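You operate a simulated robot arm through the tools that you are given. There is no shell and no other tool.

You run a simulated robot arm. Do the job below in one go: nothing can be reset, and whatever is moved stays where it is left.

Task
Press the plum, cherry and damson lids; stand the popped jar on the saucer.

Only the result counts: the job must be done as asked and must still hold three seconds after the hand-in. Knocking over, shifting, dropping, spilling or breaking anything else fails it. A push-on lid holds only when it is set on centred and level and pressed home; a screw cap is set on level and turned clockwise until tight.

Robot
A 6-joint arm with a fingered hand, fixed in place. Base frame: the origin is on the floor under the middle of its stand, x ahead of it, y to its left, z up; the work surface is at about z = 910. Readings come in mm, rad, newtons and seconds.
With the tool pointing down near the work surface it reaches from about 420 to 940 mm from the base axis. Its first joint turns from -2.897 to 2.897 rad. Payload 5 kg.
Tool frame: the origin (TCP) lies between the finger pads and is the grasp point; the fingertips stand 37 mm ahead of it; z points along the fingers, y is the line along which they close. The gripper opens to 124 mm; its body begins 43 mm behind the TCP. The gripper is a hand of 3 fingers: y runs from the thumb to the fingers, the wrist lies at [-21, -125, -215] in the tool frame, and closing takes about 1.5 s.
Orientation is that of the tool frame in the base frame, as a unit quaternion [x, y, z, w]. With the fingers straight down and the wrist toward the robot, the tool's x, y and z point along [0, 1, 0], [1, 0, 0] and [0, 0, -1] of the base frame.

Tools
- The arm moves only by the tool jog_arm. Its argument "targets" is a list of rows, each an object of numbers (a shift or turn left out is 0, a gripper value left out holds the last): "x", "y", "z": the shift along the base's x, y, z in units of 500 mm (1.0 is 500 mm); "wx", "wy", "wz": the turn, a rotation vector about the base's x, y, z in units of 120 degrees (1.0 is 120 degrees). In form: [{"x": .., "y": .., "z": .., "wx": .., "wy": .., "wz": ..}, ...]. A call has 1 to 20 rows; each row is the pose to reach, as a shift and turn from the pose commanded when the call began. "hand" is the gripper command, from -1 (shut) to 1 (fully open), values between in proportion, set as the call begins (left out, the last holds). A call with a number of a shift or a turn outside -1 to 1 is refused whole. A row lasts 0.2 s, in which the tool goes at most 50 mm and 0.15 rad; a call with a longer step from one row to the next is refused whole, and so is a gripper value outside its range. Where a pose cannot be reached the arm comes as near as it can. A force on the tool above 40 N (or 10 N above the force at the start of the call, whichever is more), or a blocked arm, ends the call early, and 0.2 s more pass. The fingers move at their own pace (about 72 mm/s each) and stop on an object; they squeeze with about 28 N. The grip force told is the motor's: it shows also when the fingers shut on nothing. Time passes only in rows, and 0.2 s behind the last, so rows that repeat a pose let the fingers close. It gives the time, the measured TCP pose, the force on the tool (base axes), the opening and the grip force at its end, in the units of the frame above (readings bear some noise), with the torque about the TCP (base axes, N m) and any sound that the robot's microphone picked up.
- Cameras (640 x 400 px; columns grow to the right, rows downward): "scene" is fixed at [401.7, 499.1, 1702.3]; the picture's right is [-0.90, -0.43, 0.00], its down [-0.22, 0.45, -0.87] and it looks along [0.38, -0.78, -0.50] (base axes); focal length 367 px, centre (320, 200). "wrist" rides on the gripper at [72, -104, -154] in the tool frame; the picture's right is [-0.83, 0.26, -0.49], its down [-0.51, -0.72, 0.47] and it looks along [-0.23, 0.64, 0.73] (tool axes); focal length 243 px, centre (320, 200). There is no depth. A picture from a camera that has moved, and an enlarged one, comes with that camera's place and axes in the base frame and with its lens.
- camera(camera): a new picture of that camera. The clock stands still meanwhile.
- set_grasp(shape): the hand has 3 fingers and takes this shape, open, in about a second: jaw (thumb against the fingers, like two jaws); tri (thumb and two fingers); tip (a fingertip pinch); poke (one finger out to press); point (the index stretched); flat (the hand flat); cup (the hand cupped); fist (a fist). The gripper value then closes the fingers along that shape, each until it touches; the sizes above hold for jaw. It gives what a move gives, with no picture.
- close_up(camera, box): a new picture of the part [left, top, right, bottom] of that camera's present view, enlarged. The clock stands still meanwhile.
- hand_in(): hands the job in; it is judged then, once.

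Places have to be worked out from the pictures, the camera data and where the tool is seen. Open the gripper and draw the arm clear of the work before you hand the job in, unless the task says otherwise.

The tools are called after "Request:" by a JSON object that holds its "name" and its "arguments". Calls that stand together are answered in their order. jog_arm: Moves the arm, as the interface text tells. Its arguments: {"type":"object","properties":{"targets":{"type":"array"},"hand":{"type":"number"}},"required":["targets"]} The other tools are called the same way: set_grasp (shape) gives the hand a shape; camera (camera) takes a picture; close_up (camera, box) takes an enlarged picture of a part of a camera's view; hand_in () hands the job in.

At the start:

```text
time: 0.0
ee_pos: [670.0, -325.4, 1214.3]
orientation: [0.707, 0.707, 0.0, 0.0]
contact_force: [-0.2, -0.8, -0.7]
wrist_torque: [-0.02, -0.03, -0.01]
grip_width: 123.7
grasp_force: 0.0
shape: jaw
```

scene: 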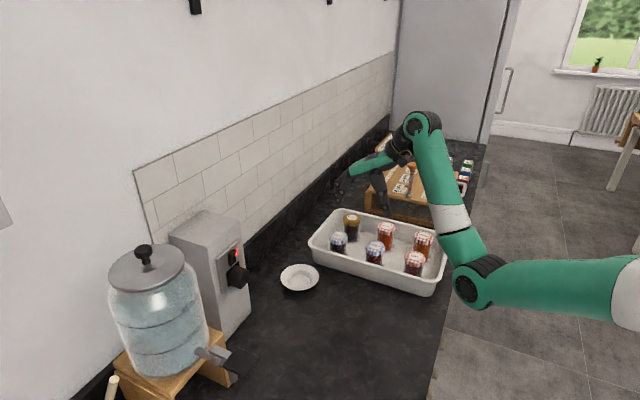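
wrist: 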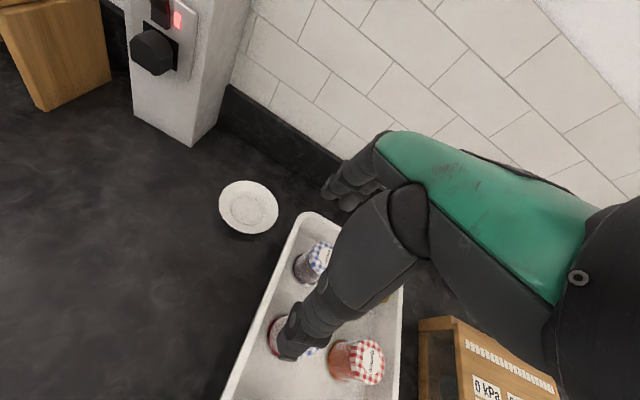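

The scene shows a tray with about six jars, a saucer, and a box with gauges. I take enlarged pictures to read the labels first.

Request:
{"name": "close_up", "arguments": {"camera": "scene", "box": [300, 190, 460, 300]}}

Request:
{"name": "close_up", "arguments": {"camera": "scene", "box": [340, 120, 500, 220]}}

Request:
{"name": "close_up", "arguments": {"camera": "wrist", "box": [200, 200, 440, 400]}}

```text
3.64 times, centred on (380, 245) of scene
camera zoom: at [401.7, 499.1, 1702.3], right [-0.9, -0.43, 0.0], down [-0.22, 0.45, -0.87], along [0.38, -0.78, -0.5], focal length 1334 px, centre (102, 36)
```

zoom: 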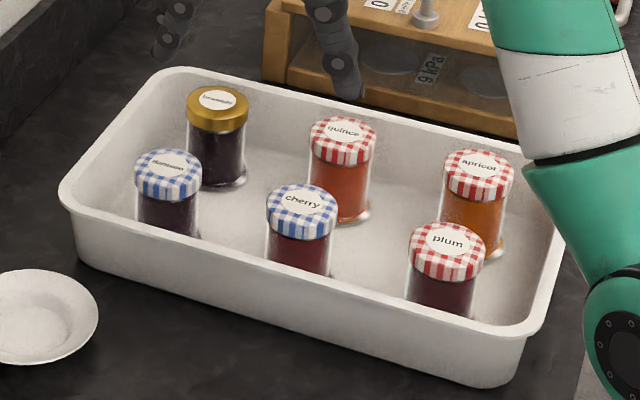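

```text
4.00 times, centred on (420, 170) of scene
camera zoom: at [401.7, 499.1, 1702.3], right [-0.9, -0.43, 0.0], down [-0.22, 0.45, -0.87], along [0.38, -0.78, -0.5], focal length 1467 px, centre (-80, 320)
```

zoom: 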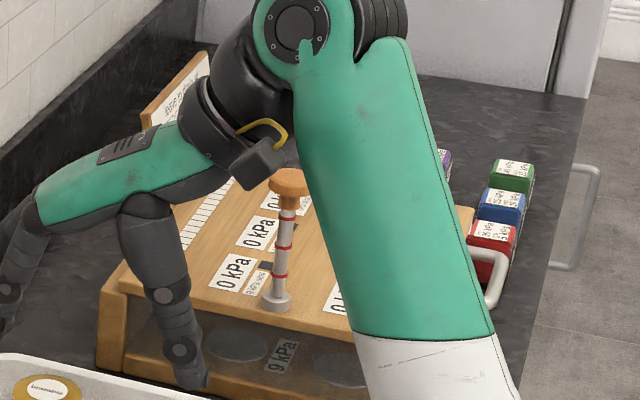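

```text
2.00 times, centred on (320, 300) of wrist
camera zoom: at [564.4, -252.0, 1367.3], right [0.26, -0.83, 0.49], down [-0.72, -0.51, -0.47], along [0.64, -0.23, -0.73], focal length 485 px, centre (320, 0)
```

zoom: 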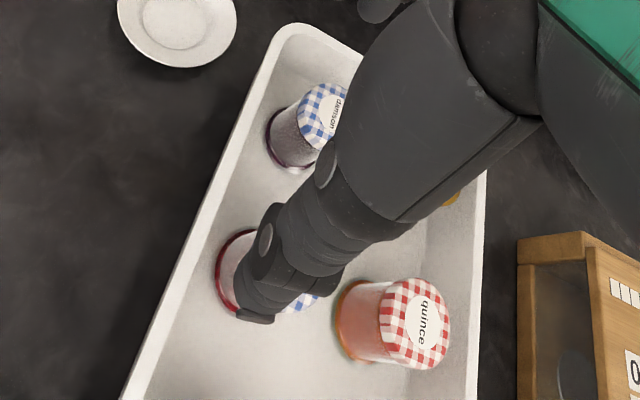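

The jars form a grid: by my estimate plum is near (524,-418), cherry (650,-418) and damson (778,-420), with quince, apricot and the gold-lidded jar near y=-538. The saucer is near (844,-267). I set the hand to poke shape for pressing, high above the work, and will check where the fingertip lies.

Request:
{"name": "set_grasp", "arguments": {"shape": "poke"}}

```text
time: 0.9
ee_pos: [670.0, -325.1, 1213.7]
orientation: [0.707, 0.707, 0.0, 0.0]
contact_force: [-0.5, -0.4, -0.2]
wrist_torque: [0.02, -0.01, 0.01]
grip_width: 0.0
grasp_force: 0.1
shape: poke
```

The hand now reports poke shape. I take pictures to find the outstretched fingertip relative to the TCP.

Request:
{"name": "camera", "arguments": {"camera": "wrist"}}

Request:
{"name": "close_up", "arguments": {"camera": "scene", "box": [310, 110, 470, 210]}}

Request:
{"name": "close_up", "arguments": {"camera": "scene", "box": [270, 190, 370, 300]}}

```text
taken
camera wrist: at [564.4, -252.1, 1367.3], right [0.26, -0.83, 0.49], down [-0.72, -0.51, -0.47], along [0.64, -0.23, -0.73], focal length 243 px, centre (320, 200)
```

wrist: 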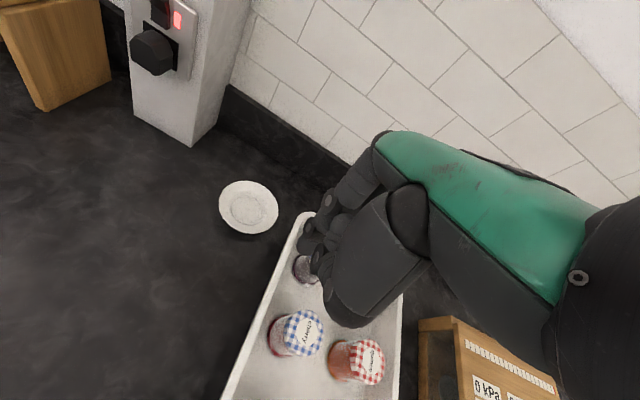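

```text
4.00 times, centred on (390, 160) of scene
camera zoom: at [401.7, 499.1, 1702.3], right [-0.9, -0.43, 0.0], down [-0.22, 0.45, -0.87], along [0.38, -0.78, -0.5], focal length 1467 px, centre (40, 360)
```

zoom: 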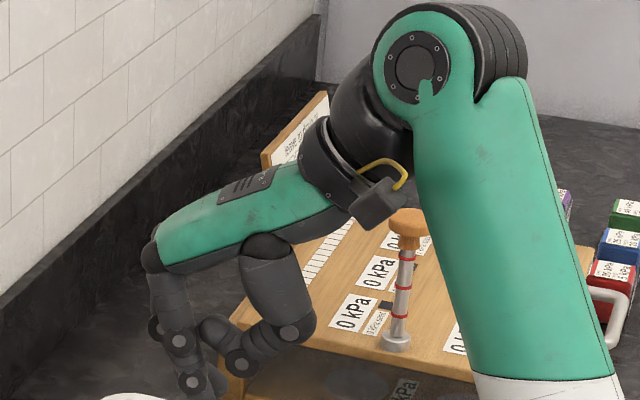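

```text
3.64 times, centred on (320, 245) of scene
camera zoom: at [401.7, 499.1, 1702.3], right [-0.9, -0.43, 0.0], down [-0.22, 0.45, -0.87], along [0.38, -0.78, -0.5], focal length 1334 px, centre (320, 36)
```

zoom: 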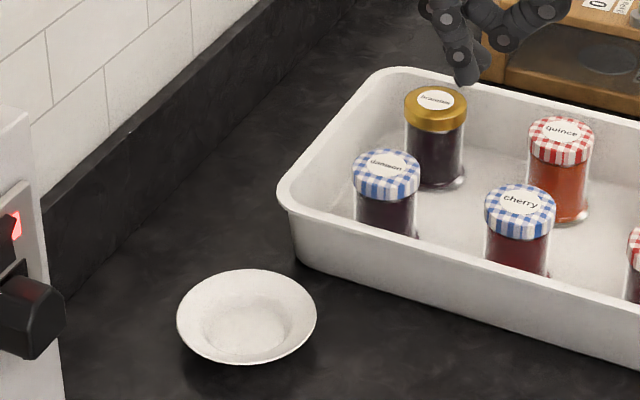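

The extended finger points down with its tip roughly 38 mm below the TCP. I zoom in on the fingertip in both cameras to locate it better.

Request:
{"name": "close_up", "arguments": {"camera": "wrist", "box": [260, 160, 420, 340]}}

Request:
{"name": "close_up", "arguments": {"camera": "scene", "box": [330, 165, 390, 225]}}

```text
2.22 times, centred on (340, 250) of wrist
camera zoom: at [564.4, -252.1, 1367.3], right [0.26, -0.83, 0.49], down [-0.72, -0.51, -0.47], along [0.64, -0.23, -0.73], focal length 539 px, centre (276, 89)
```

zoom: 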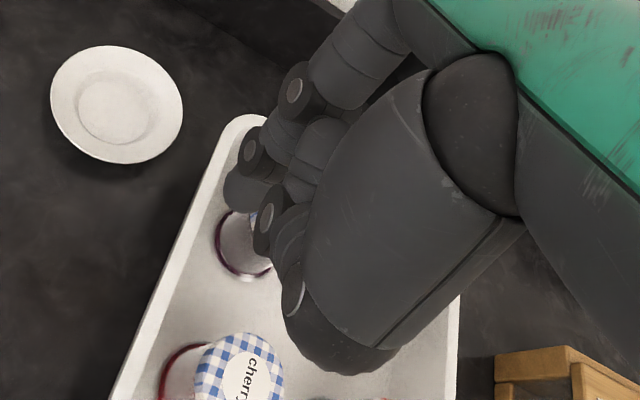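

```text
6.67 times, centred on (360, 195) of scene
camera zoom: at [401.7, 499.1, 1702.3], right [-0.9, -0.43, 0.0], down [-0.22, 0.45, -0.87], along [0.38, -0.78, -0.5], focal length 2445 px, centre (53, 233)
```

zoom: 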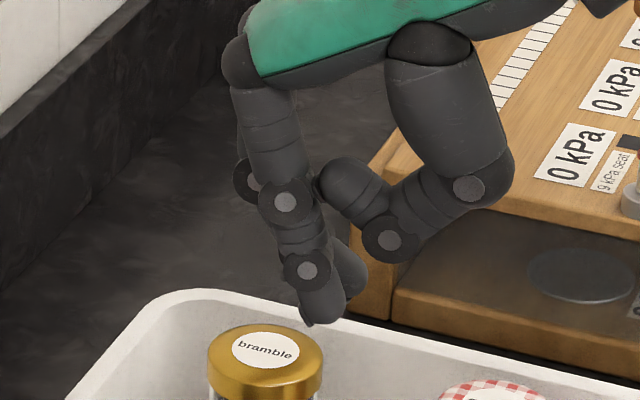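

From both views I judge the poke fingertip to be at about tool (+12, 0, +37), and the lid tops at about z=995–1000. I move above the plum lid at a safe height, then check.

Request:
{"name": "jog_arm", "arguments": {"targets": [{"x": -0.05, "y": -0.036, "z": -0.02}, {"x": -0.1, "y": -0.072, "z": -0.05}, {"x": -0.15, "y": -0.108, "z": -0.09}, {"x": -0.2, "y": -0.144, "z": -0.13}, {"x": -0.25, "y": -0.18, "z": -0.18}, {"x": -0.293, "y": -0.209, "z": -0.23}, {"x": -0.293, "y": -0.209, "z": -0.262}, {"x": -0.293, "y": -0.209, "z": -0.262}]}}

```text
time: 2.7
ee_pos: [524.8, -429.2, 1081.1]
orientation: [0.707, 0.707, 0.0, 0.001]
contact_force: [-1.0, -0.4, -0.6]
wrist_torque: [-0.02, 0.03, -0.01]
grip_width: 0.0
grasp_force: 0.0
shape: poke
```

The TCP is now at (524.8,-429.2,1081). I check the fingertip against the plum lid in both views.

Request:
{"name": "camera", "arguments": {"camera": "wrist"}}

Request:
{"name": "close_up", "arguments": {"camera": "scene", "box": [380, 200, 460, 280]}}

```text
taken
camera wrist: at [420.2, -356.9, 1234.1], right [0.26, -0.83, 0.49], down [-0.72, -0.51, -0.47], along [0.64, -0.23, -0.73], focal length 243 px, centre (320, 200)
```

wrist: 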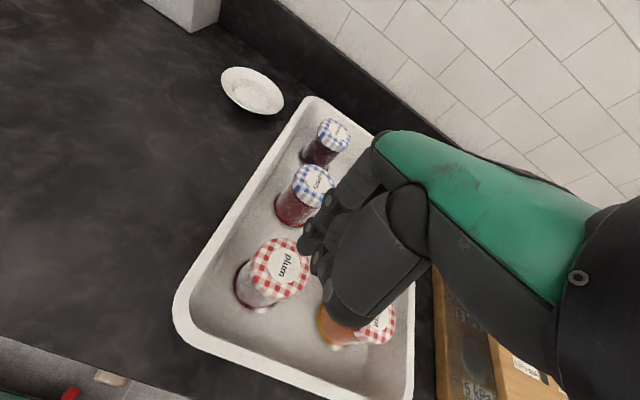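

```text
5.00 times, centred on (420, 240) of scene
camera zoom: at [401.7, 499.1, 1702.3], right [-0.9, -0.43, 0.0], down [-0.22, 0.45, -0.87], along [0.38, -0.78, -0.5], focal length 1834 px, centre (-180, 0)
```

zoom: 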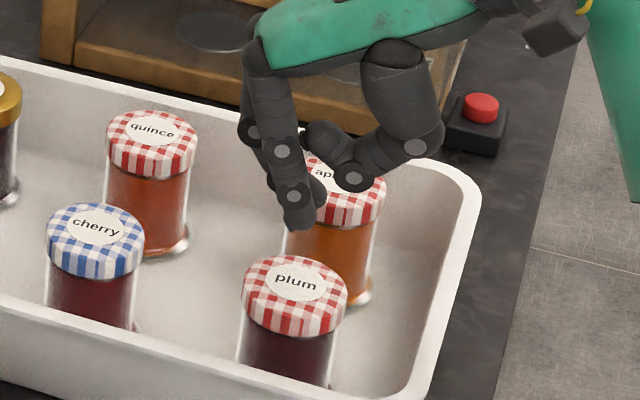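

The tip is over the plum lid, about 3 mm too far in +x. I shift by -3 mm and go down to about 8 mm above the expected contact.

Request:
{"name": "jog_arm", "arguments": {"targets": [{"x": -0.006, "z": -0.01}, {"x": -0.006, "z": -0.03}, {"x": -0.006, "z": -0.05}, {"x": -0.006, "z": -0.066}, {"x": -0.006, "z": -0.072}, {"x": -0.006, "z": -0.072}]}}

```text
time: 4.1
ee_pos: [520.7, -431.5, 1045.5]
orientation: [0.707, 0.707, 0.0, -0.001]
contact_force: [0.0, 0.1, -0.1]
wrist_torque: [0.01, 0.02, -0.01]
grip_width: 0.0
grasp_force: 0.0
shape: poke
```

There is no contact yet at TCP z≈1046. I check how close the tip is to the lid.

Request:
{"name": "close_up", "arguments": {"camera": "scene", "box": [390, 220, 440, 280]}}

Request:
{"name": "close_up", "arguments": {"camera": "wrist", "box": [230, 200, 370, 320]}}

```text
6.67 times, centred on (415, 250) of scene
camera zoom: at [401.7, 499.1, 1702.3], right [-0.9, -0.43, 0.0], down [-0.22, 0.45, -0.87], along [0.38, -0.78, -0.5], focal length 2445 px, centre (-313, -133)
```

zoom: 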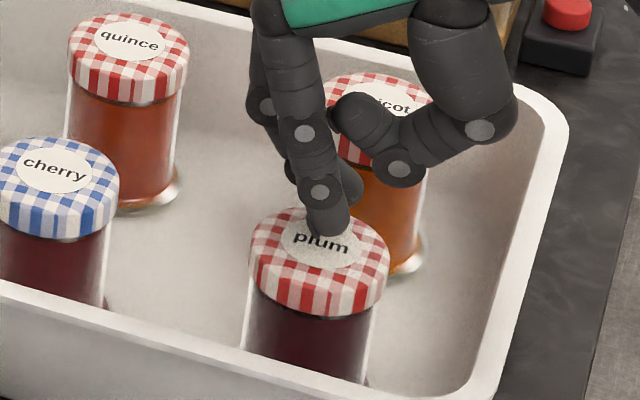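

```text
3.33 times, centred on (300, 260) of wrist
camera zoom: at [415.4, -357.6, 1200.4], right [0.26, -0.83, 0.49], down [-0.72, -0.51, -0.47], along [0.64, -0.23, -0.73], focal length 809 px, centre (387, 0)
```

zoom: 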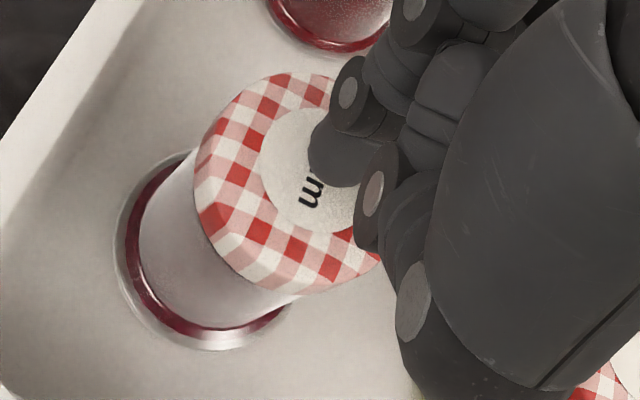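

The tip sits right above the label's centre, a few mm off the lid. I go down in small steps and watch force and sound.

Request:
{"name": "jog_arm", "arguments": {"targets": [{"z": -0.004}, {"z": -0.008}, {"z": -0.01}, {"z": -0.012}, {"z": -0.012}]}}

```text
time: 5.3
ee_pos: [519.7, -430.7, 1042.3]
orientation: [0.707, 0.707, 0.0, 0.001]
contact_force: [2.3, 1.2, 10.8]
wrist_torque: [-0.16, -0.03, 0.04]
grip_width: 0.2
grasp_force: 0.1
shape: poke
```

The finger has contact at about 11 N (TCP z≈1042) and no sound so far. I press on in 1 mm steps.

Request:
{"name": "jog_arm", "arguments": {"targets": [{"z": -0.002}, {"z": -0.004}, {"z": -0.004}]}}

```text
time: 6.1
ee_pos: [520.0, -429.5, 1039.8]
orientation: [0.707, 0.707, 0.0, 0.003]
contact_force: [1.4, -2.4, 31.7]
wrist_torque: [-0.5, -0.05, 0.06]
grip_width: 0.2
grasp_force: 0.0
shape: poke
```

The press is at about 32 N with no sound from plum. I press slightly more to be sure the lid got a proper press.

Request:
{"name": "jog_arm", "arguments": {"targets": [{"z": -0.001}, {"z": -0.001}]}}

```text
time: 6.7
ee_pos: [520.4, -430.4, 1041.0]
orientation: [0.707, 0.707, -0.001, 0.002]
contact_force: [0.8, -2.6, 39.7]
wrist_torque: [-0.46, -0.02, 0.12]
grip_width: 0.0
grasp_force: 0.0
shape: poke
```

At 39.7 N there is still no sound, so plum seems sealed. I lift off and move above the cherry lid.

Request:
{"name": "jog_arm", "arguments": {"targets": [{"z": 0.01}, {"z": 0.04}, {"z": 0.08}, {"z": 0.08, "x": 0.05}, {"z": 0.08, "x": 0.13}, {"z": 0.08, "x": 0.2}, {"z": 0.08, "x": 0.253}, {"z": 0.08, "x": 0.253}]}}

Request:
{"name": "close_up", "arguments": {"camera": "scene", "box": [345, 200, 425, 280]}}

Request:
{"name": "close_up", "arguments": {"camera": "wrist", "box": [230, 200, 370, 320]}}

```text
time: 8.5
ee_pos: [647.7, -430.4, 1081.5]
orientation: [0.707, 0.707, 0.0, 0.001]
contact_force: [-0.9, 0.0, 0.7]
wrist_torque: [-0.02, 0.03, 0.01]
grip_width: 0.0
grasp_force: 0.0
shape: poke
```

```text
5.00 times, centred on (385, 240) of scene
camera zoom: at [401.7, 499.1, 1702.3], right [-0.9, -0.43, 0.0], down [-0.22, 0.45, -0.87], along [0.38, -0.78, -0.5], focal length 1834 px, centre (-5, 0)
```

zoom: 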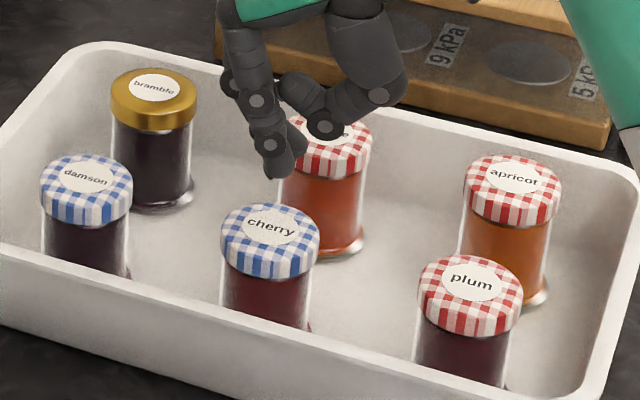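

```text
3.33 times, centred on (300, 260) of wrist
camera zoom: at [541.4, -356.2, 1235.0], right [0.26, -0.83, 0.49], down [-0.72, -0.51, -0.47], along [0.64, -0.23, -0.73], focal length 809 px, centre (387, 0)
```

zoom: 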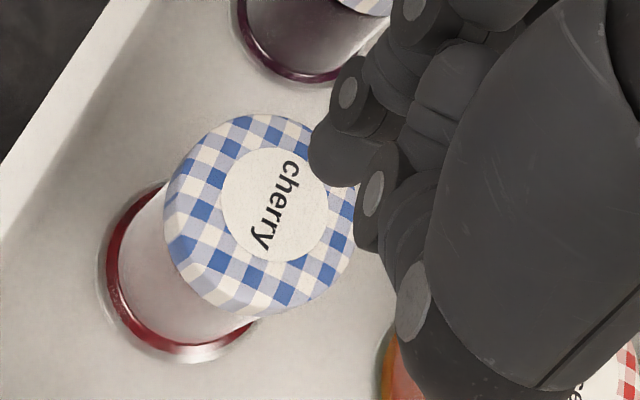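

The cherry lid is centred under the tip (lid ≈ (648,-418)). I go down to light contact.

Request:
{"name": "jog_arm", "arguments": {"targets": [{"z": -0.02}, {"z": -0.045}, {"z": -0.062}, {"z": -0.068}, {"z": -0.071}, {"z": -0.074}, {"z": -0.074}]}}

```text
time: 10.1
ee_pos: [645.1, -428.5, 1041.6]
orientation: [0.707, 0.707, 0.0, 0.001]
contact_force: [-0.4, -0.3, 0.8]
wrist_torque: [-0.01, 0.05, 0.0]
grip_width: 0.3
grasp_force: 0.1
shape: poke
```

There is practically no contact yet at z≈1041.6, slightly lower than plum. I go on in 1 mm steps.

Request:
{"name": "jog_arm", "arguments": {"targets": [{"z": -0.002}, {"z": -0.004}, {"z": -0.004}]}}

```text
time: 10.9
ee_pos: [646.6, -429.0, 1041.7]
orientation: [0.707, 0.707, 0.001, 0.002]
contact_force: [2.5, -0.1, 14.5]
wrist_torque: [-0.24, -0.08, 0.04]
grip_width: 0.1
grasp_force: 0.0
shape: poke
```

The finger is on the cherry lid at about 14.5 N, silent so far. I press on in small steps.

Request:
{"name": "jog_arm", "arguments": {"targets": [{"z": -0.002}, {"z": -0.003}, {"z": -0.004}, {"z": -0.004}]}}

```text
time: 11.9
ee_pos: [648.0, -429.6, 1041.0]
orientation: [0.707, 0.707, 0.001, 0.004]
contact_force: [2.3, 2.1, 36.4]
wrist_torque: [-0.27, -0.07, 0.06]
grip_width: 0.0
grasp_force: 0.0
shape: poke
```

At 36 N cherry is silent too. I lift off and move above the damson lid.

Request:
{"name": "jog_arm", "arguments": {"targets": [{"z": 0.01}, {"z": 0.04}, {"z": 0.082}, {"z": 0.082, "x": 0.05}, {"z": 0.082, "x": 0.13}, {"z": 0.082, "x": 0.2}, {"z": 0.082, "x": 0.255}, {"z": 0.082, "x": 0.255}]}}

Request:
{"name": "close_up", "arguments": {"camera": "scene", "box": [310, 190, 390, 270]}}

Request:
{"name": "close_up", "arguments": {"camera": "wrist", "box": [230, 200, 370, 320]}}

```text
time: 13.7
ee_pos: [777.3, -431.1, 1081.0]
orientation: [0.708, 0.706, 0.0, 0.001]
contact_force: [0.3, -0.5, -0.1]
wrist_torque: [-0.01, 0.0, 0.0]
grip_width: 0.0
grasp_force: 0.0
shape: poke
```

```text
5.00 times, centred on (350, 230) of scene
camera zoom: at [401.7, 499.1, 1702.3], right [-0.9, -0.43, 0.0], down [-0.22, 0.45, -0.87], along [0.38, -0.78, -0.5], focal length 1834 px, centre (170, 50)
```

zoom: 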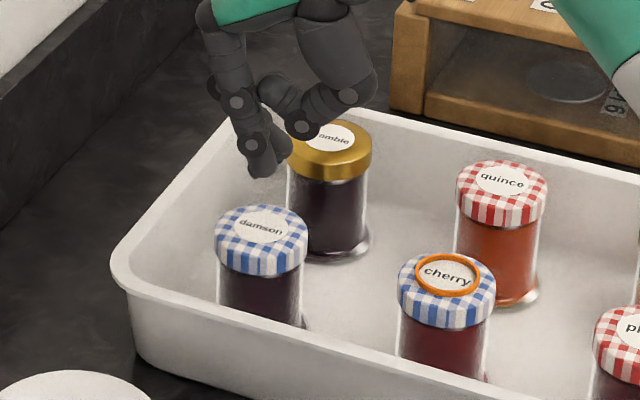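

```text
3.33 times, centred on (300, 260) of wrist
camera zoom: at [670.7, -357.8, 1234.2], right [0.26, -0.83, 0.49], down [-0.72, -0.51, -0.47], along [0.64, -0.23, -0.73], focal length 809 px, centre (387, 0)
```

zoom: 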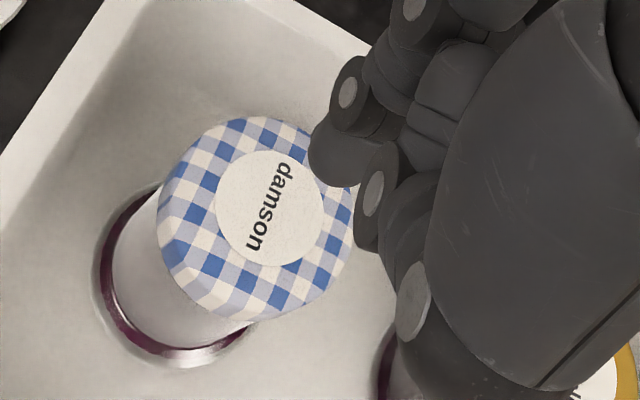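

The cherry lid now shows an orange ring around its label, which it did not have before the press, so cherry appears to be the popped one. I still press damson, whose centre is under the tip.

Request:
{"name": "jog_arm", "arguments": {"targets": [{"z": -0.02}, {"z": -0.045}, {"z": -0.062}, {"z": -0.068}, {"z": -0.072}, {"z": -0.074}, {"z": -0.076}, {"z": -0.076}]}}

Request:
{"name": "close_up", "arguments": {"camera": "scene", "box": [310, 190, 460, 290]}}

```text
time: 15.5
ee_pos: [775.0, -429.2, 1040.5]
orientation: [0.707, 0.707, 0.0, 0.001]
contact_force: [2.4, -0.5, 8.6]
wrist_torque: [-0.17, -0.03, 0.02]
grip_width: 0.0
grasp_force: 0.0
shape: poke
```

```text
4.00 times, centred on (385, 240) of scene
camera zoom: at [401.7, 499.1, 1702.3], right [-0.9, -0.43, 0.0], down [-0.22, 0.45, -0.87], along [0.38, -0.78, -0.5], focal length 1467 px, centre (60, 40)
```

zoom: 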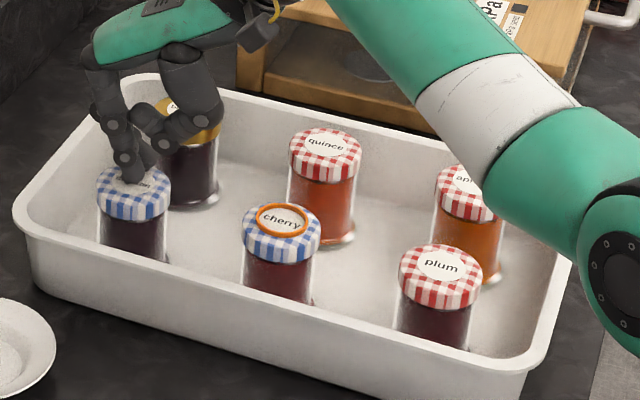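

Contact on damson is 8.6 N; plum shows no ring and cherry does. I press damson further.

Request:
{"name": "jog_arm", "arguments": {"targets": [{"z": -0.002}, {"z": -0.003}, {"z": -0.004}, {"z": -0.004}]}}

```text
time: 16.5
ee_pos: [773.5, -428.6, 1040.8]
orientation: [0.707, 0.708, 0.0, 0.002]
contact_force: [3.1, -1.6, 18.4]
wrist_torque: [-0.41, -0.1, 0.11]
grip_width: 0.0
grasp_force: 0.0
shape: poke
```

Damson is at 18 N, still silent. I press to about the same force as on the others.

Request:
{"name": "jog_arm", "arguments": {"targets": [{"z": -0.002}, {"z": -0.003}, {"z": -0.004}, {"z": -0.004}]}}

```text
time: 17.5
ee_pos: [776.3, -429.3, 1039.8]
orientation: [0.707, 0.707, 0.001, 0.003]
contact_force: [1.9, 1.8, 32.5]
wrist_torque: [-0.29, -0.05, 0.08]
grip_width: 0.1
grasp_force: 0.0
shape: poke
```

It is at 32.5 N; one more 0.5 mm step, then I lift off and look at the damson lid.

Request:
{"name": "jog_arm", "arguments": {"targets": [{"z": -0.001}, {"z": -0.001}]}}

Request:
{"name": "jog_arm", "arguments": {"targets": [{"z": 0.01}, {"z": 0.04}, {"z": 0.09}, {"z": 0.15}, {"z": 0.22}, {"z": 0.22, "y": 0.05}, {"z": 0.22, "y": 0.1}, {"z": 0.22, "y": 0.1}]}}

Request:
{"name": "close_up", "arguments": {"camera": "scene", "box": [300, 190, 460, 290]}}

Request:
{"name": "camera", "arguments": {"camera": "wrist"}}

```text
time: 18.1
ee_pos: [775.7, -428.4, 1040.9]
orientation: [0.707, 0.707, 0.001, 0.003]
contact_force: [1.9, 2.0, 32.7]
wrist_torque: [-0.23, -0.05, 0.04]
grip_width: 0.0
grasp_force: 0.0
shape: poke
```

```text
time: 19.9
ee_pos: [776.1, -381.3, 1147.5]
orientation: [0.708, 0.706, 0.0, 0.0]
contact_force: [0.4, -0.3, -0.2]
wrist_torque: [-0.03, 0.01, -0.04]
grip_width: 0.0
grasp_force: 0.1
shape: poke
```

```text
4.00 times, centred on (380, 240) of scene
camera zoom: at [401.7, 499.1, 1702.3], right [-0.9, -0.43, 0.0], down [-0.22, 0.45, -0.87], along [0.38, -0.78, -0.5], focal length 1467 px, centre (80, 40)
```

zoom: 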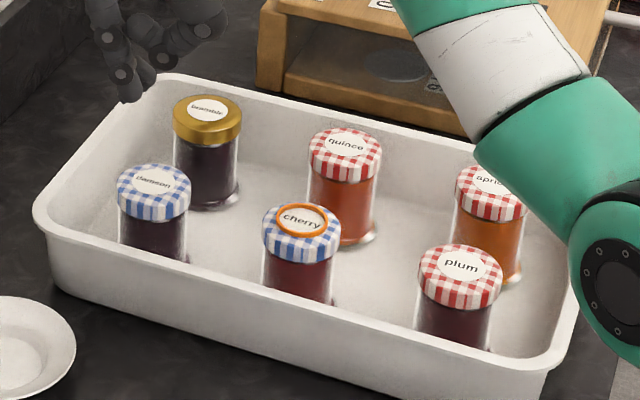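

```text
taken
camera wrist: at [670.6, -307.9, 1300.0], right [0.26, -0.83, 0.49], down [-0.72, -0.51, -0.47], along [0.64, -0.23, -0.73], focal length 243 px, centre (320, 200)
```

wrist: 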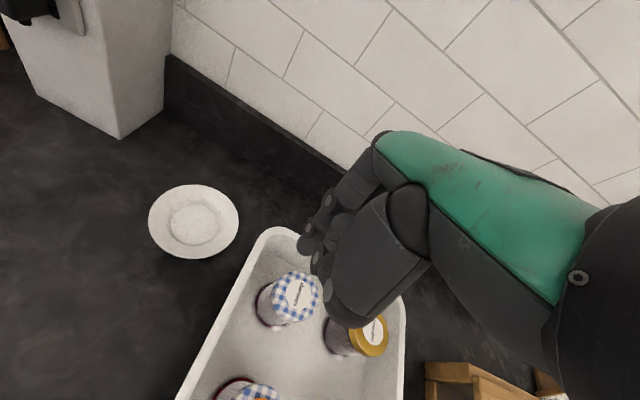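

Only cherry carries the orange ring. I zoom in on all three lids to be certain before picking.

Request:
{"name": "close_up", "arguments": {"camera": "scene", "box": [355, 230, 395, 260]}}

Request:
{"name": "close_up", "arguments": {"camera": "scene", "box": [395, 240, 435, 270]}}

Request:
{"name": "close_up", "arguments": {"camera": "scene", "box": [320, 220, 360, 250]}}

Request:
{"name": "close_up", "arguments": {"camera": "scene", "box": [260, 245, 340, 305]}}

```text
13.33 times, centred on (375, 245) of scene
camera zoom: at [401.7, 499.1, 1702.3], right [-0.9, -0.43, 0.0], down [-0.22, 0.45, -0.87], along [0.38, -0.78, -0.5], focal length 4890 px, centre (-413, -400)
```

zoom: 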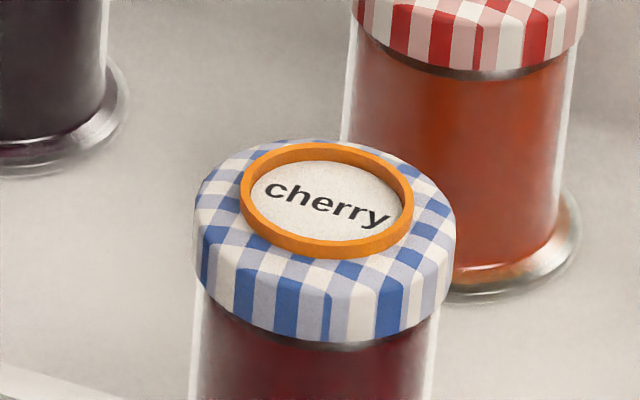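

```text
13.33 times, centred on (415, 255) of scene
camera zoom: at [401.7, 499.1, 1702.3], right [-0.9, -0.43, 0.0], down [-0.22, 0.45, -0.87], along [0.38, -0.78, -0.5], focal length 4890 px, centre (-947, -533)
```

zoom: 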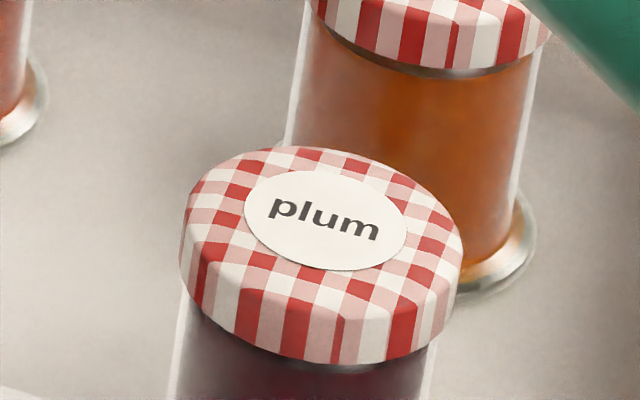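

```text
13.33 times, centred on (340, 235) of scene
camera zoom: at [401.7, 499.1, 1702.3], right [-0.9, -0.43, 0.0], down [-0.22, 0.45, -0.87], along [0.38, -0.78, -0.5], focal length 4890 px, centre (53, -267)
```

zoom: 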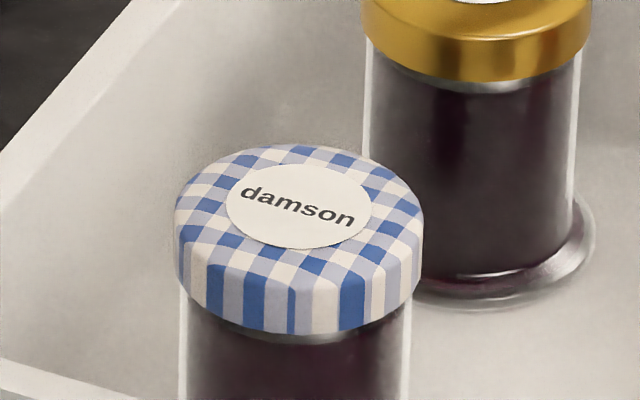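

```text
6.67 times, centred on (300, 275) of scene
camera zoom: at [401.7, 499.1, 1702.3], right [-0.9, -0.43, 0.0], down [-0.22, 0.45, -0.87], along [0.38, -0.78, -0.5], focal length 2445 px, centre (453, -300)
```

zoom: 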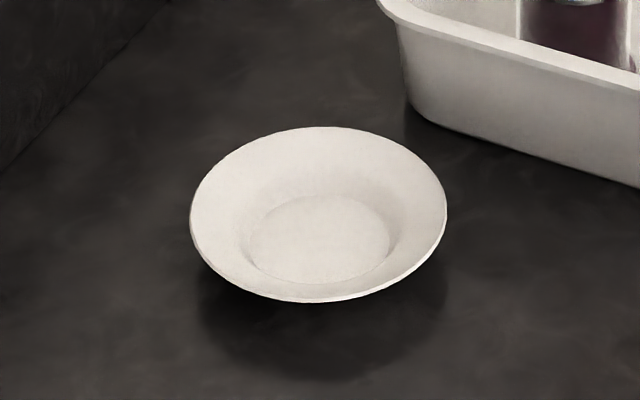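

The cherry's raised orange ring confirms it is the popped jar; the others are flat. The saucer's centre I judge at about (831,-252), with a well about 66 mm wide. I shape the hand into jaws while high and clear.

Request:
{"name": "set_grasp", "arguments": {"shape": "jaw"}}

```text
time: 20.8
ee_pos: [776.6, -382.2, 1145.9]
orientation: [0.707, 0.707, 0.0, 0.0]
contact_force: [-0.3, -0.4, -0.4]
wrist_torque: [0.0, 0.0, 0.01]
grip_width: 123.9
grasp_force: 0.1
shape: jaw
```

Jaw shape is set and open. I move to above the cherry jar, staying at z≈1146, with the opening reduced to about 100 mm.

Request:
{"name": "jog_arm", "arguments": {"targets": [{"x": -0.05, "y": -0.015}, {"x": -0.12, "y": -0.04}, {"x": -0.19, "y": -0.06}, {"x": -0.2526, "y": -0.0768}, {"x": -0.2526, "y": -0.0768}, {"x": -0.2526, "y": -0.0768}], "hand": 0.6}}

Request:
{"name": "camera", "arguments": {"camera": "wrist"}}

Request:
{"name": "close_up", "arguments": {"camera": "scene", "box": [310, 160, 450, 290]}}

```text
time: 22.2
ee_pos: [646.8, -419.2, 1143.8]
orientation: [0.707, 0.707, 0.0, 0.0]
contact_force: [-0.1, 0.0, 0.2]
wrist_torque: [-0.03, 0.0, -0.01]
grip_width: 99.2
grasp_force: 0.0
shape: jaw
```

```text
taken
camera wrist: at [540.5, -346.4, 1297.8], right [0.26, -0.83, 0.49], down [-0.72, -0.51, -0.47], along [0.64, -0.23, -0.73], focal length 243 px, centre (320, 200)
```

wrist: 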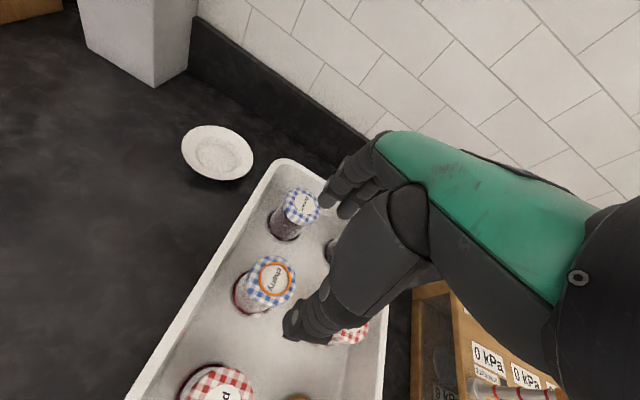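

```text
3.08 times, centred on (380, 225) of scene
camera zoom: at [401.7, 499.1, 1702.3], right [-0.9, -0.43, 0.0], down [-0.22, 0.45, -0.87], along [0.38, -0.78, -0.5], focal length 1128 px, centre (135, 123)
```

zoom: 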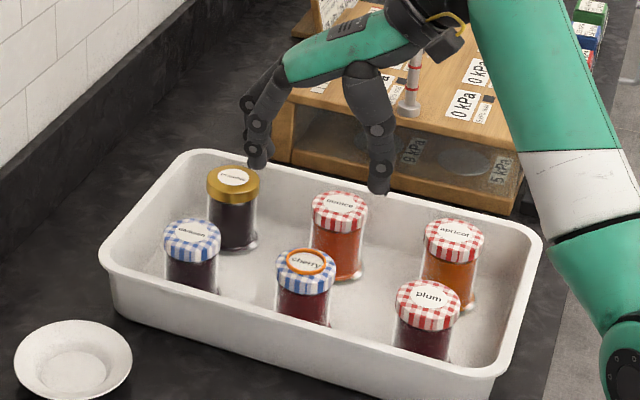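

The jaws straddle the cherry jar in x, midpoint above it. I lower to just above lid height and check clearance to the neighbours.

Request:
{"name": "jog_arm", "arguments": {"targets": [{"z": -0.04}, {"z": -0.09}, {"z": -0.14}, {"z": -0.18}, {"z": -0.19}, {"z": -0.19}]}}

Request:
{"name": "close_up", "arguments": {"camera": "scene", "box": [320, 180, 440, 280]}}

Request:
{"name": "close_up", "arguments": {"camera": "wrist", "box": [220, 160, 400, 360]}}

```text
time: 23.6
ee_pos: [648.0, -418.7, 1049.4]
orientation: [0.707, 0.707, 0.0, 0.0]
contact_force: [-0.3, 0.2, -0.4]
wrist_torque: [-0.03, 0.0, 0.01]
grip_width: 99.4
grasp_force: 0.1
shape: jaw
```

```text
4.00 times, centred on (380, 230) of scene
camera zoom: at [401.7, 499.1, 1702.3], right [-0.9, -0.43, 0.0], down [-0.22, 0.45, -0.87], along [0.38, -0.78, -0.5], focal length 1467 px, centre (80, 80)
```

zoom: 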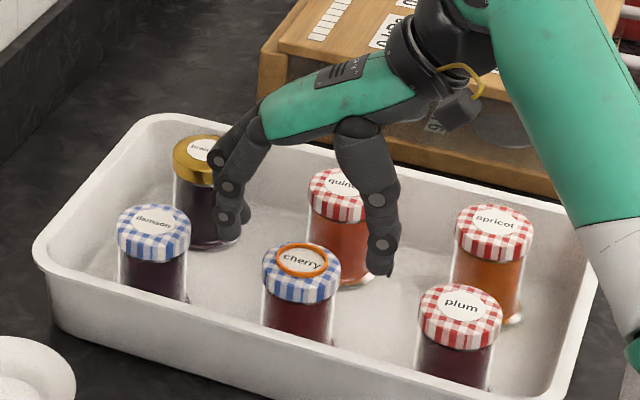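

```text
2.00 times, centred on (310, 260) of wrist
camera zoom: at [543.1, -345.5, 1203.7], right [0.26, -0.83, 0.49], down [-0.72, -0.51, -0.47], along [0.64, -0.23, -0.73], focal length 485 px, centre (340, 80)
```

zoom: 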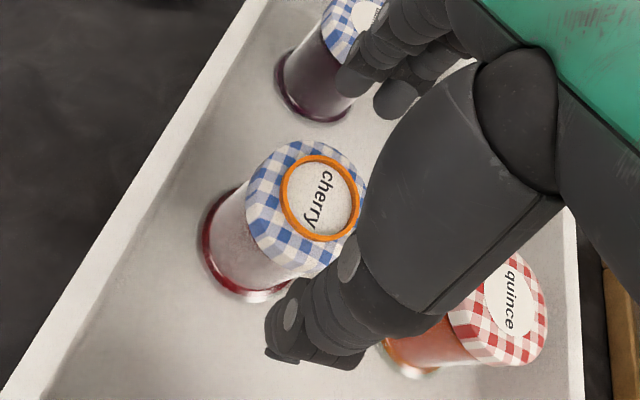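

The fingers clear the neighbours well: they sit in the gaps beside cherry on both sides. I lower to grasp height (TCP z≈970) in modest steps, with a slight centring shift.

Request:
{"name": "jog_arm", "arguments": {"targets": [{"x": 0.002, "y": -0.003, "z": -0.02}, {"x": 0.002, "y": -0.003, "z": -0.05}, {"x": 0.002, "y": -0.003, "z": -0.08}, {"x": 0.002, "y": -0.003, "z": -0.11}, {"x": 0.002, "y": -0.003, "z": -0.135}, {"x": 0.002, "y": -0.003, "z": -0.15}, {"x": 0.002, "y": -0.003, "z": -0.158}, {"x": 0.002, "y": -0.003, "z": -0.158}]}}

Request:
{"name": "close_up", "arguments": {"camera": "scene", "box": [320, 190, 440, 290]}}

Request:
{"name": "close_up", "arguments": {"camera": "wrist", "box": [220, 160, 400, 360]}}

```text
time: 25.4
ee_pos: [648.9, -419.8, 972.8]
orientation: [0.707, 0.707, -0.001, 0.001]
contact_force: [0.1, 0.2, -0.5]
wrist_torque: [-0.02, -0.01, 0.02]
grip_width: 99.4
grasp_force: 0.0
shape: jaw
```

```text
4.00 times, centred on (380, 240) of scene
camera zoom: at [401.7, 499.1, 1702.3], right [-0.9, -0.43, 0.0], down [-0.22, 0.45, -0.87], along [0.38, -0.78, -0.5], focal length 1467 px, centre (80, 40)
```

zoom: 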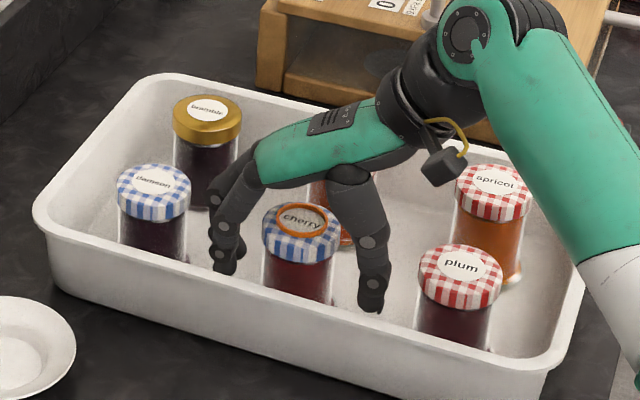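

```text
2.00 times, centred on (310, 260) of wrist
camera zoom: at [543.0, -347.6, 1126.3], right [0.26, -0.83, 0.49], down [-0.72, -0.51, -0.47], along [0.64, -0.23, -0.73], focal length 485 px, centre (340, 80)
```

zoom: 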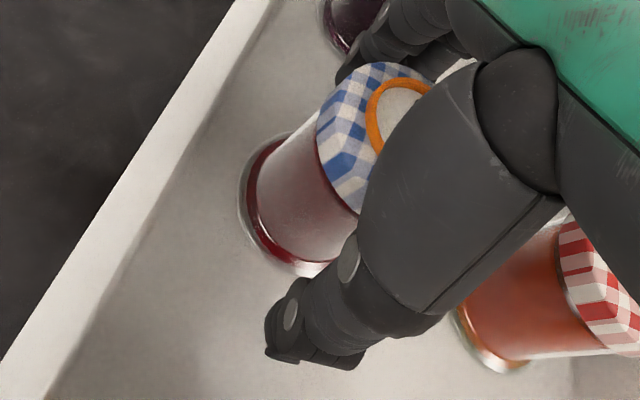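

No contact on the way down; fingers are on either side of the jar body. I close the hand on the jar.

Request:
{"name": "jog_arm", "arguments": {"targets": [{"z": 0}, {"z": 0}, {"z": 0}, {"z": 0}, {"z": 0}, {"z": 0}], "hand": -1}}

Request:
{"name": "close_up", "arguments": {"camera": "scene", "box": [320, 190, 440, 290]}}

Request:
{"name": "close_up", "arguments": {"camera": "wrist", "box": [220, 160, 400, 360]}}

```text
time: 26.8
ee_pos: [648.0, -420.8, 972.2]
orientation: [0.707, 0.707, 0.0, 0.0]
contact_force: [1.0, -0.8, 0.4]
wrist_torque: [0.01, -0.01, -0.02]
grip_width: 49.4
grasp_force: 28.2
shape: jaw
```

```text
4.00 times, centred on (380, 240) of scene
camera zoom: at [401.7, 499.1, 1702.3], right [-0.9, -0.43, 0.0], down [-0.22, 0.45, -0.87], along [0.38, -0.78, -0.5], focal length 1467 px, centre (80, 40)
```

zoom: 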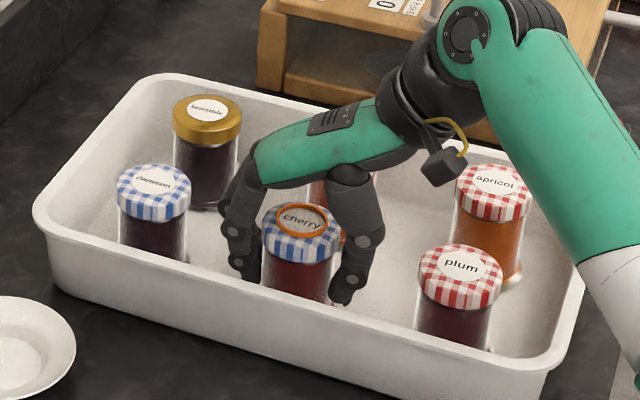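

```text
2.00 times, centred on (310, 260) of wrist
camera zoom: at [543.0, -347.6, 1126.3], right [0.26, -0.83, 0.49], down [-0.72, -0.51, -0.47], along [0.64, -0.23, -0.73], focal length 485 px, centre (340, 80)
```

zoom: 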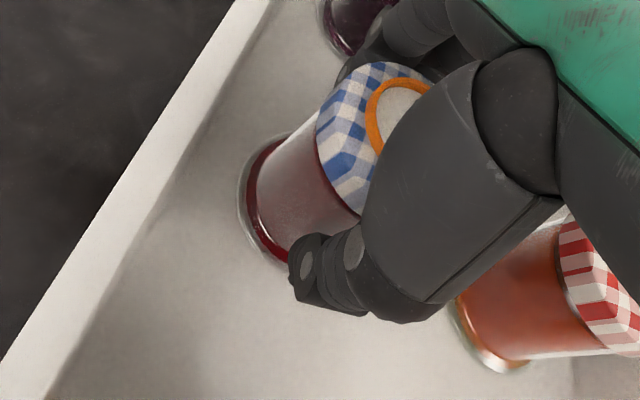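

The jar is gripped by its body below the lid, at 28 N. I lift it slowly at first, then to well above the lids.

Request:
{"name": "jog_arm", "arguments": {"targets": [{"z": 0.005}, {"z": 0.01}, {"z": 0.02}, {"z": 0.03}, {"z": 0.04}, {"z": 0.04}]}}

Request:
{"name": "close_up", "arguments": {"camera": "scene", "box": [320, 190, 440, 290]}}

Request:
{"name": "close_up", "arguments": {"camera": "wrist", "box": [220, 160, 400, 360]}}

```text
time: 28.2
ee_pos: [648.9, -419.8, 992.8]
orientation: [0.707, 0.707, -0.001, 0.001]
contact_force: [-0.3, 0.0, -4.0]
wrist_torque: [-0.01, -0.01, -0.01]
grip_width: 49.5
grasp_force: 27.6
shape: jaw
```

```text
4.00 times, centred on (380, 240) of scene
camera zoom: at [401.7, 499.1, 1702.3], right [-0.9, -0.43, 0.0], down [-0.22, 0.45, -0.87], along [0.38, -0.78, -0.5], focal length 1467 px, centre (80, 40)
```

zoom: 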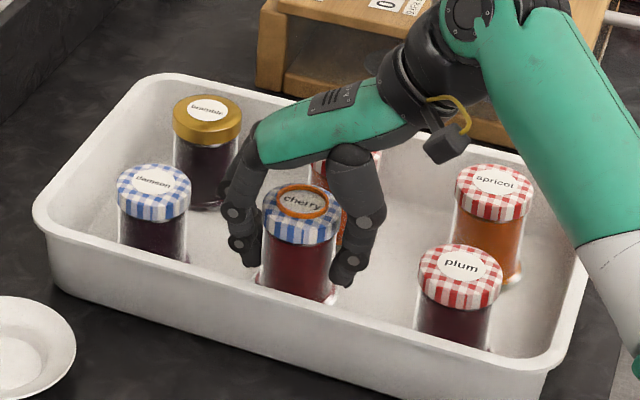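

```text
2.00 times, centred on (310, 260) of wrist
camera zoom: at [543.4, -346.2, 1145.4], right [0.26, -0.83, 0.49], down [-0.72, -0.51, -0.47], along [0.64, -0.23, -0.73], focal length 485 px, centre (340, 80)
```

zoom: 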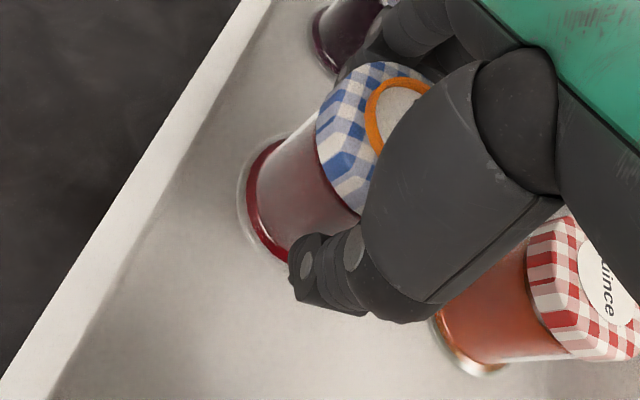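

The jar came up with the hand (about 4 N weight) and sits unchanged in the grip. I lift it to about 145 mm above its start, well clear of the rim and lids.

Request:
{"name": "jog_arm", "arguments": {"targets": [{"z": 0.02}, {"z": 0.06}, {"z": 0.11}, {"z": 0.16}, {"z": 0.21}, {"z": 0.24}, {"z": 0.25}, {"z": 0.25}]}}

```text
time: 30.0
ee_pos: [648.1, -418.9, 1116.3]
orientation: [0.706, 0.708, 0.0, 0.0]
contact_force: [0.4, 0.1, -3.8]
wrist_torque: [0.0, 0.01, -0.01]
grip_width: 49.0
grasp_force: 27.8
shape: jaw
```

The jar is held at TCP z≈1116, jar bottom at about 1060. I carry it to above the saucer at about (831,-251).

Request:
{"name": "jog_arm", "arguments": {"targets": [{"x": 0.02, "y": 0.02}, {"x": 0.06, "y": 0.057}, {"x": 0.11, "y": 0.103}, {"x": 0.16, "y": 0.149}, {"x": 0.21, "y": 0.195}, {"x": 0.26, "y": 0.242}, {"x": 0.31, "y": 0.288}, {"x": 0.345, "y": 0.32}, {"x": 0.3636, "y": 0.3376}, {"x": 0.3636, "y": 0.3376}, {"x": 0.3636, "y": 0.3376}]}}

Request:
{"name": "camera", "arguments": {"camera": "wrist"}}

Request:
{"name": "close_up", "arguments": {"camera": "scene", "box": [230, 180, 370, 310]}}

```text
time: 32.4
ee_pos: [830.4, -249.9, 1119.1]
orientation: [0.708, 0.707, 0.001, 0.0]
contact_force: [-0.4, 0.1, -3.4]
wrist_torque: [0.0, 0.03, 0.0]
grip_width: 49.2
grasp_force: 28.7
shape: jaw
```

```text
taken
camera wrist: at [725.8, -177.0, 1271.5], right [0.26, -0.83, 0.49], down [-0.72, -0.51, -0.47], along [0.64, -0.23, -0.73], focal length 243 px, centre (320, 200)
```

wrist: 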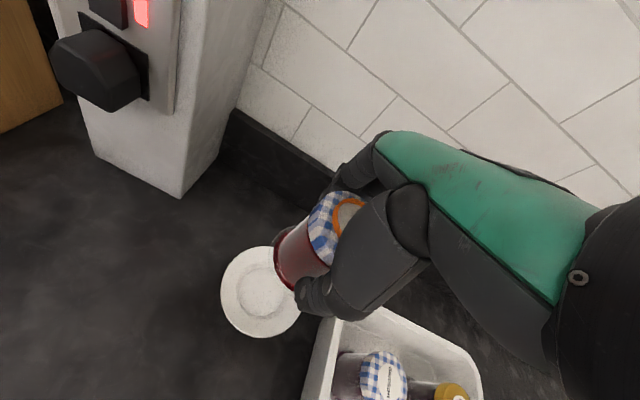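

```text
3.08 times, centred on (300, 245) of scene
camera zoom: at [401.7, 499.1, 1702.3], right [-0.9, -0.43, 0.0], down [-0.22, 0.45, -0.87], along [0.38, -0.78, -0.5], focal length 1128 px, centre (382, 62)
```

zoom: 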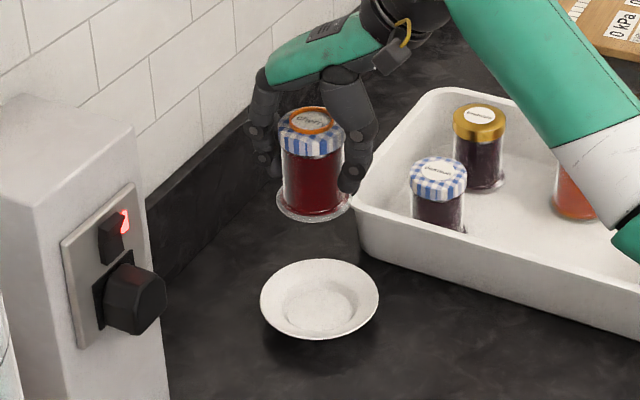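

The jar is held upright over the saucer. I zoom in to compare the jar's foot with the saucer's well.

Request:
{"name": "close_up", "arguments": {"camera": "scene", "box": [270, 250, 340, 300]}}

Request:
{"name": "close_up", "arguments": {"camera": "scene", "box": [270, 200, 340, 255]}}

Request:
{"name": "close_up", "arguments": {"camera": "wrist", "box": [200, 180, 380, 350]}}

```text
8.00 times, centred on (305, 275) of scene
camera zoom: at [401.7, 499.1, 1702.3], right [-0.9, -0.43, 0.0], down [-0.22, 0.45, -0.87], along [0.38, -0.78, -0.5], focal length 2934 px, centre (440, -400)
```

zoom: 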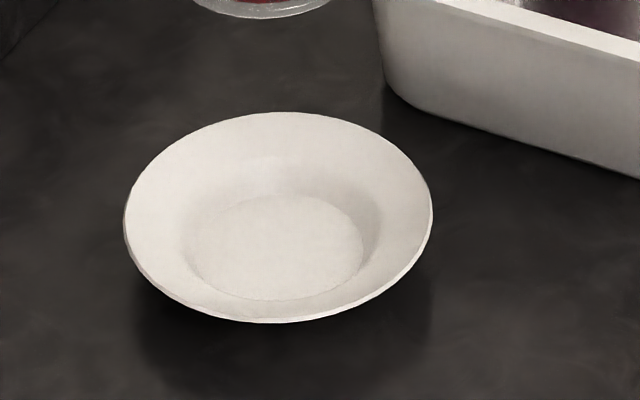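

```text
7.27 times, centred on (305, 228) of scene
camera zoom: at [401.7, 499.1, 1702.3], right [-0.9, -0.43, 0.0], down [-0.22, 0.45, -0.87], along [0.38, -0.78, -0.5], focal length 2667 px, centre (429, 0)
```

zoom: 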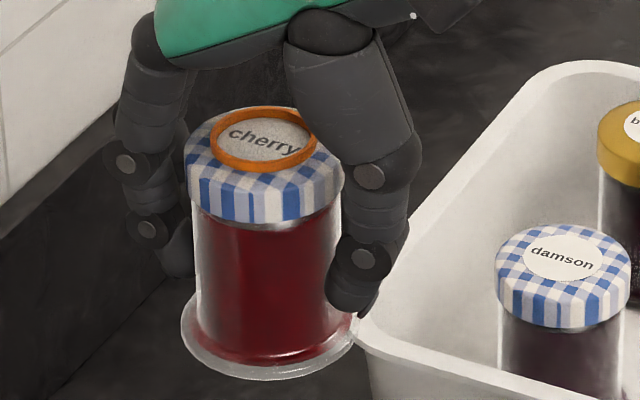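

```text
2.35 times, centred on (290, 265) of wrist
camera zoom: at [725.8, -177.0, 1271.5], right [0.26, -0.83, 0.49], down [-0.72, -0.51, -0.47], along [0.64, -0.23, -0.73], focal length 571 px, centre (391, 47)
```

zoom: 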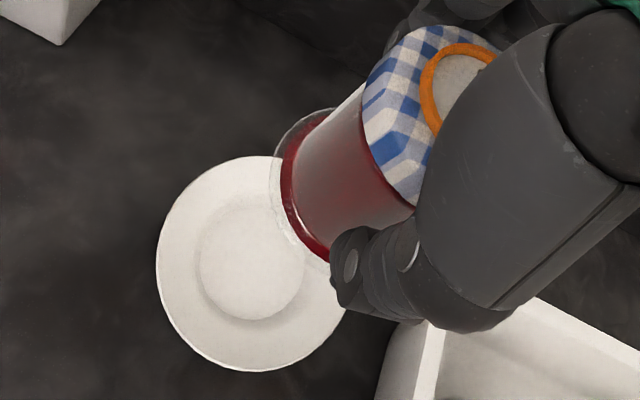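

The jar foot measures about 72 mm and the saucer well about 69 mm, so centring matters. Comparing views, the saucer's centre lies about (+3.5,-4) mm from the jar axis; I correct that and lower to about 20 mm above the rim to check.

Request:
{"name": "jog_arm", "arguments": {"targets": [{"x": 0.003, "y": -0.004, "z": -0.02}, {"x": 0.007, "y": -0.008, "z": -0.05}, {"x": 0.007, "y": -0.008, "z": -0.09}, {"x": 0.007, "y": -0.008, "z": -0.13}, {"x": 0.007, "y": -0.008, "z": -0.17}, {"x": 0.007, "y": -0.008, "z": -0.2}, {"x": 0.007, "y": -0.008, "z": -0.214}, {"x": 0.007, "y": -0.008, "z": -0.214}]}}

Request:
{"name": "close_up", "arguments": {"camera": "scene", "box": [265, 230, 335, 295]}}

Request:
{"name": "close_up", "arguments": {"camera": "wrist", "box": [200, 160, 380, 330]}}

```text
time: 34.2
ee_pos: [834.5, -254.7, 1010.3]
orientation: [0.707, 0.707, -0.001, 0.0]
contact_force: [0.6, -0.1, -3.4]
wrist_torque: [0.03, 0.0, -0.03]
grip_width: 48.9
grasp_force: 28.0
shape: jaw
```

```text
6.15 times, centred on (300, 262) of scene
camera zoom: at [401.7, 499.1, 1702.3], right [-0.9, -0.43, 0.0], down [-0.22, 0.45, -0.87], along [0.38, -0.78, -0.5], focal length 2257 px, centre (443, -185)
```

zoom: 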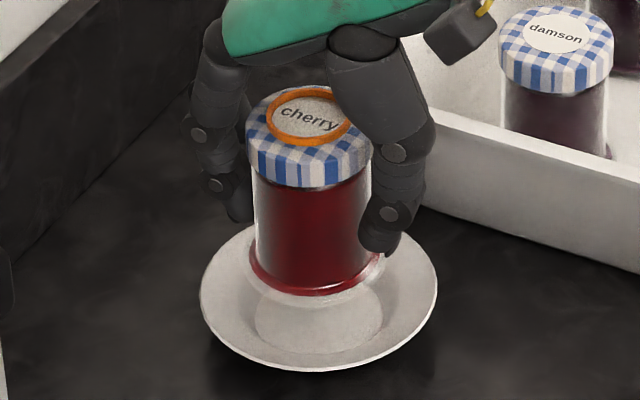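

```text
2.35 times, centred on (290, 245) of wrist
camera zoom: at [728.9, -182.0, 1163.3], right [0.26, -0.83, 0.49], down [-0.72, -0.51, -0.47], along [0.64, -0.23, -0.73], focal length 571 px, centre (391, 94)
```

zoom: 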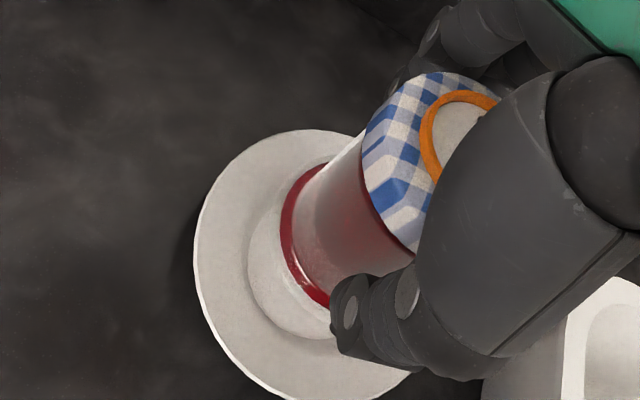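

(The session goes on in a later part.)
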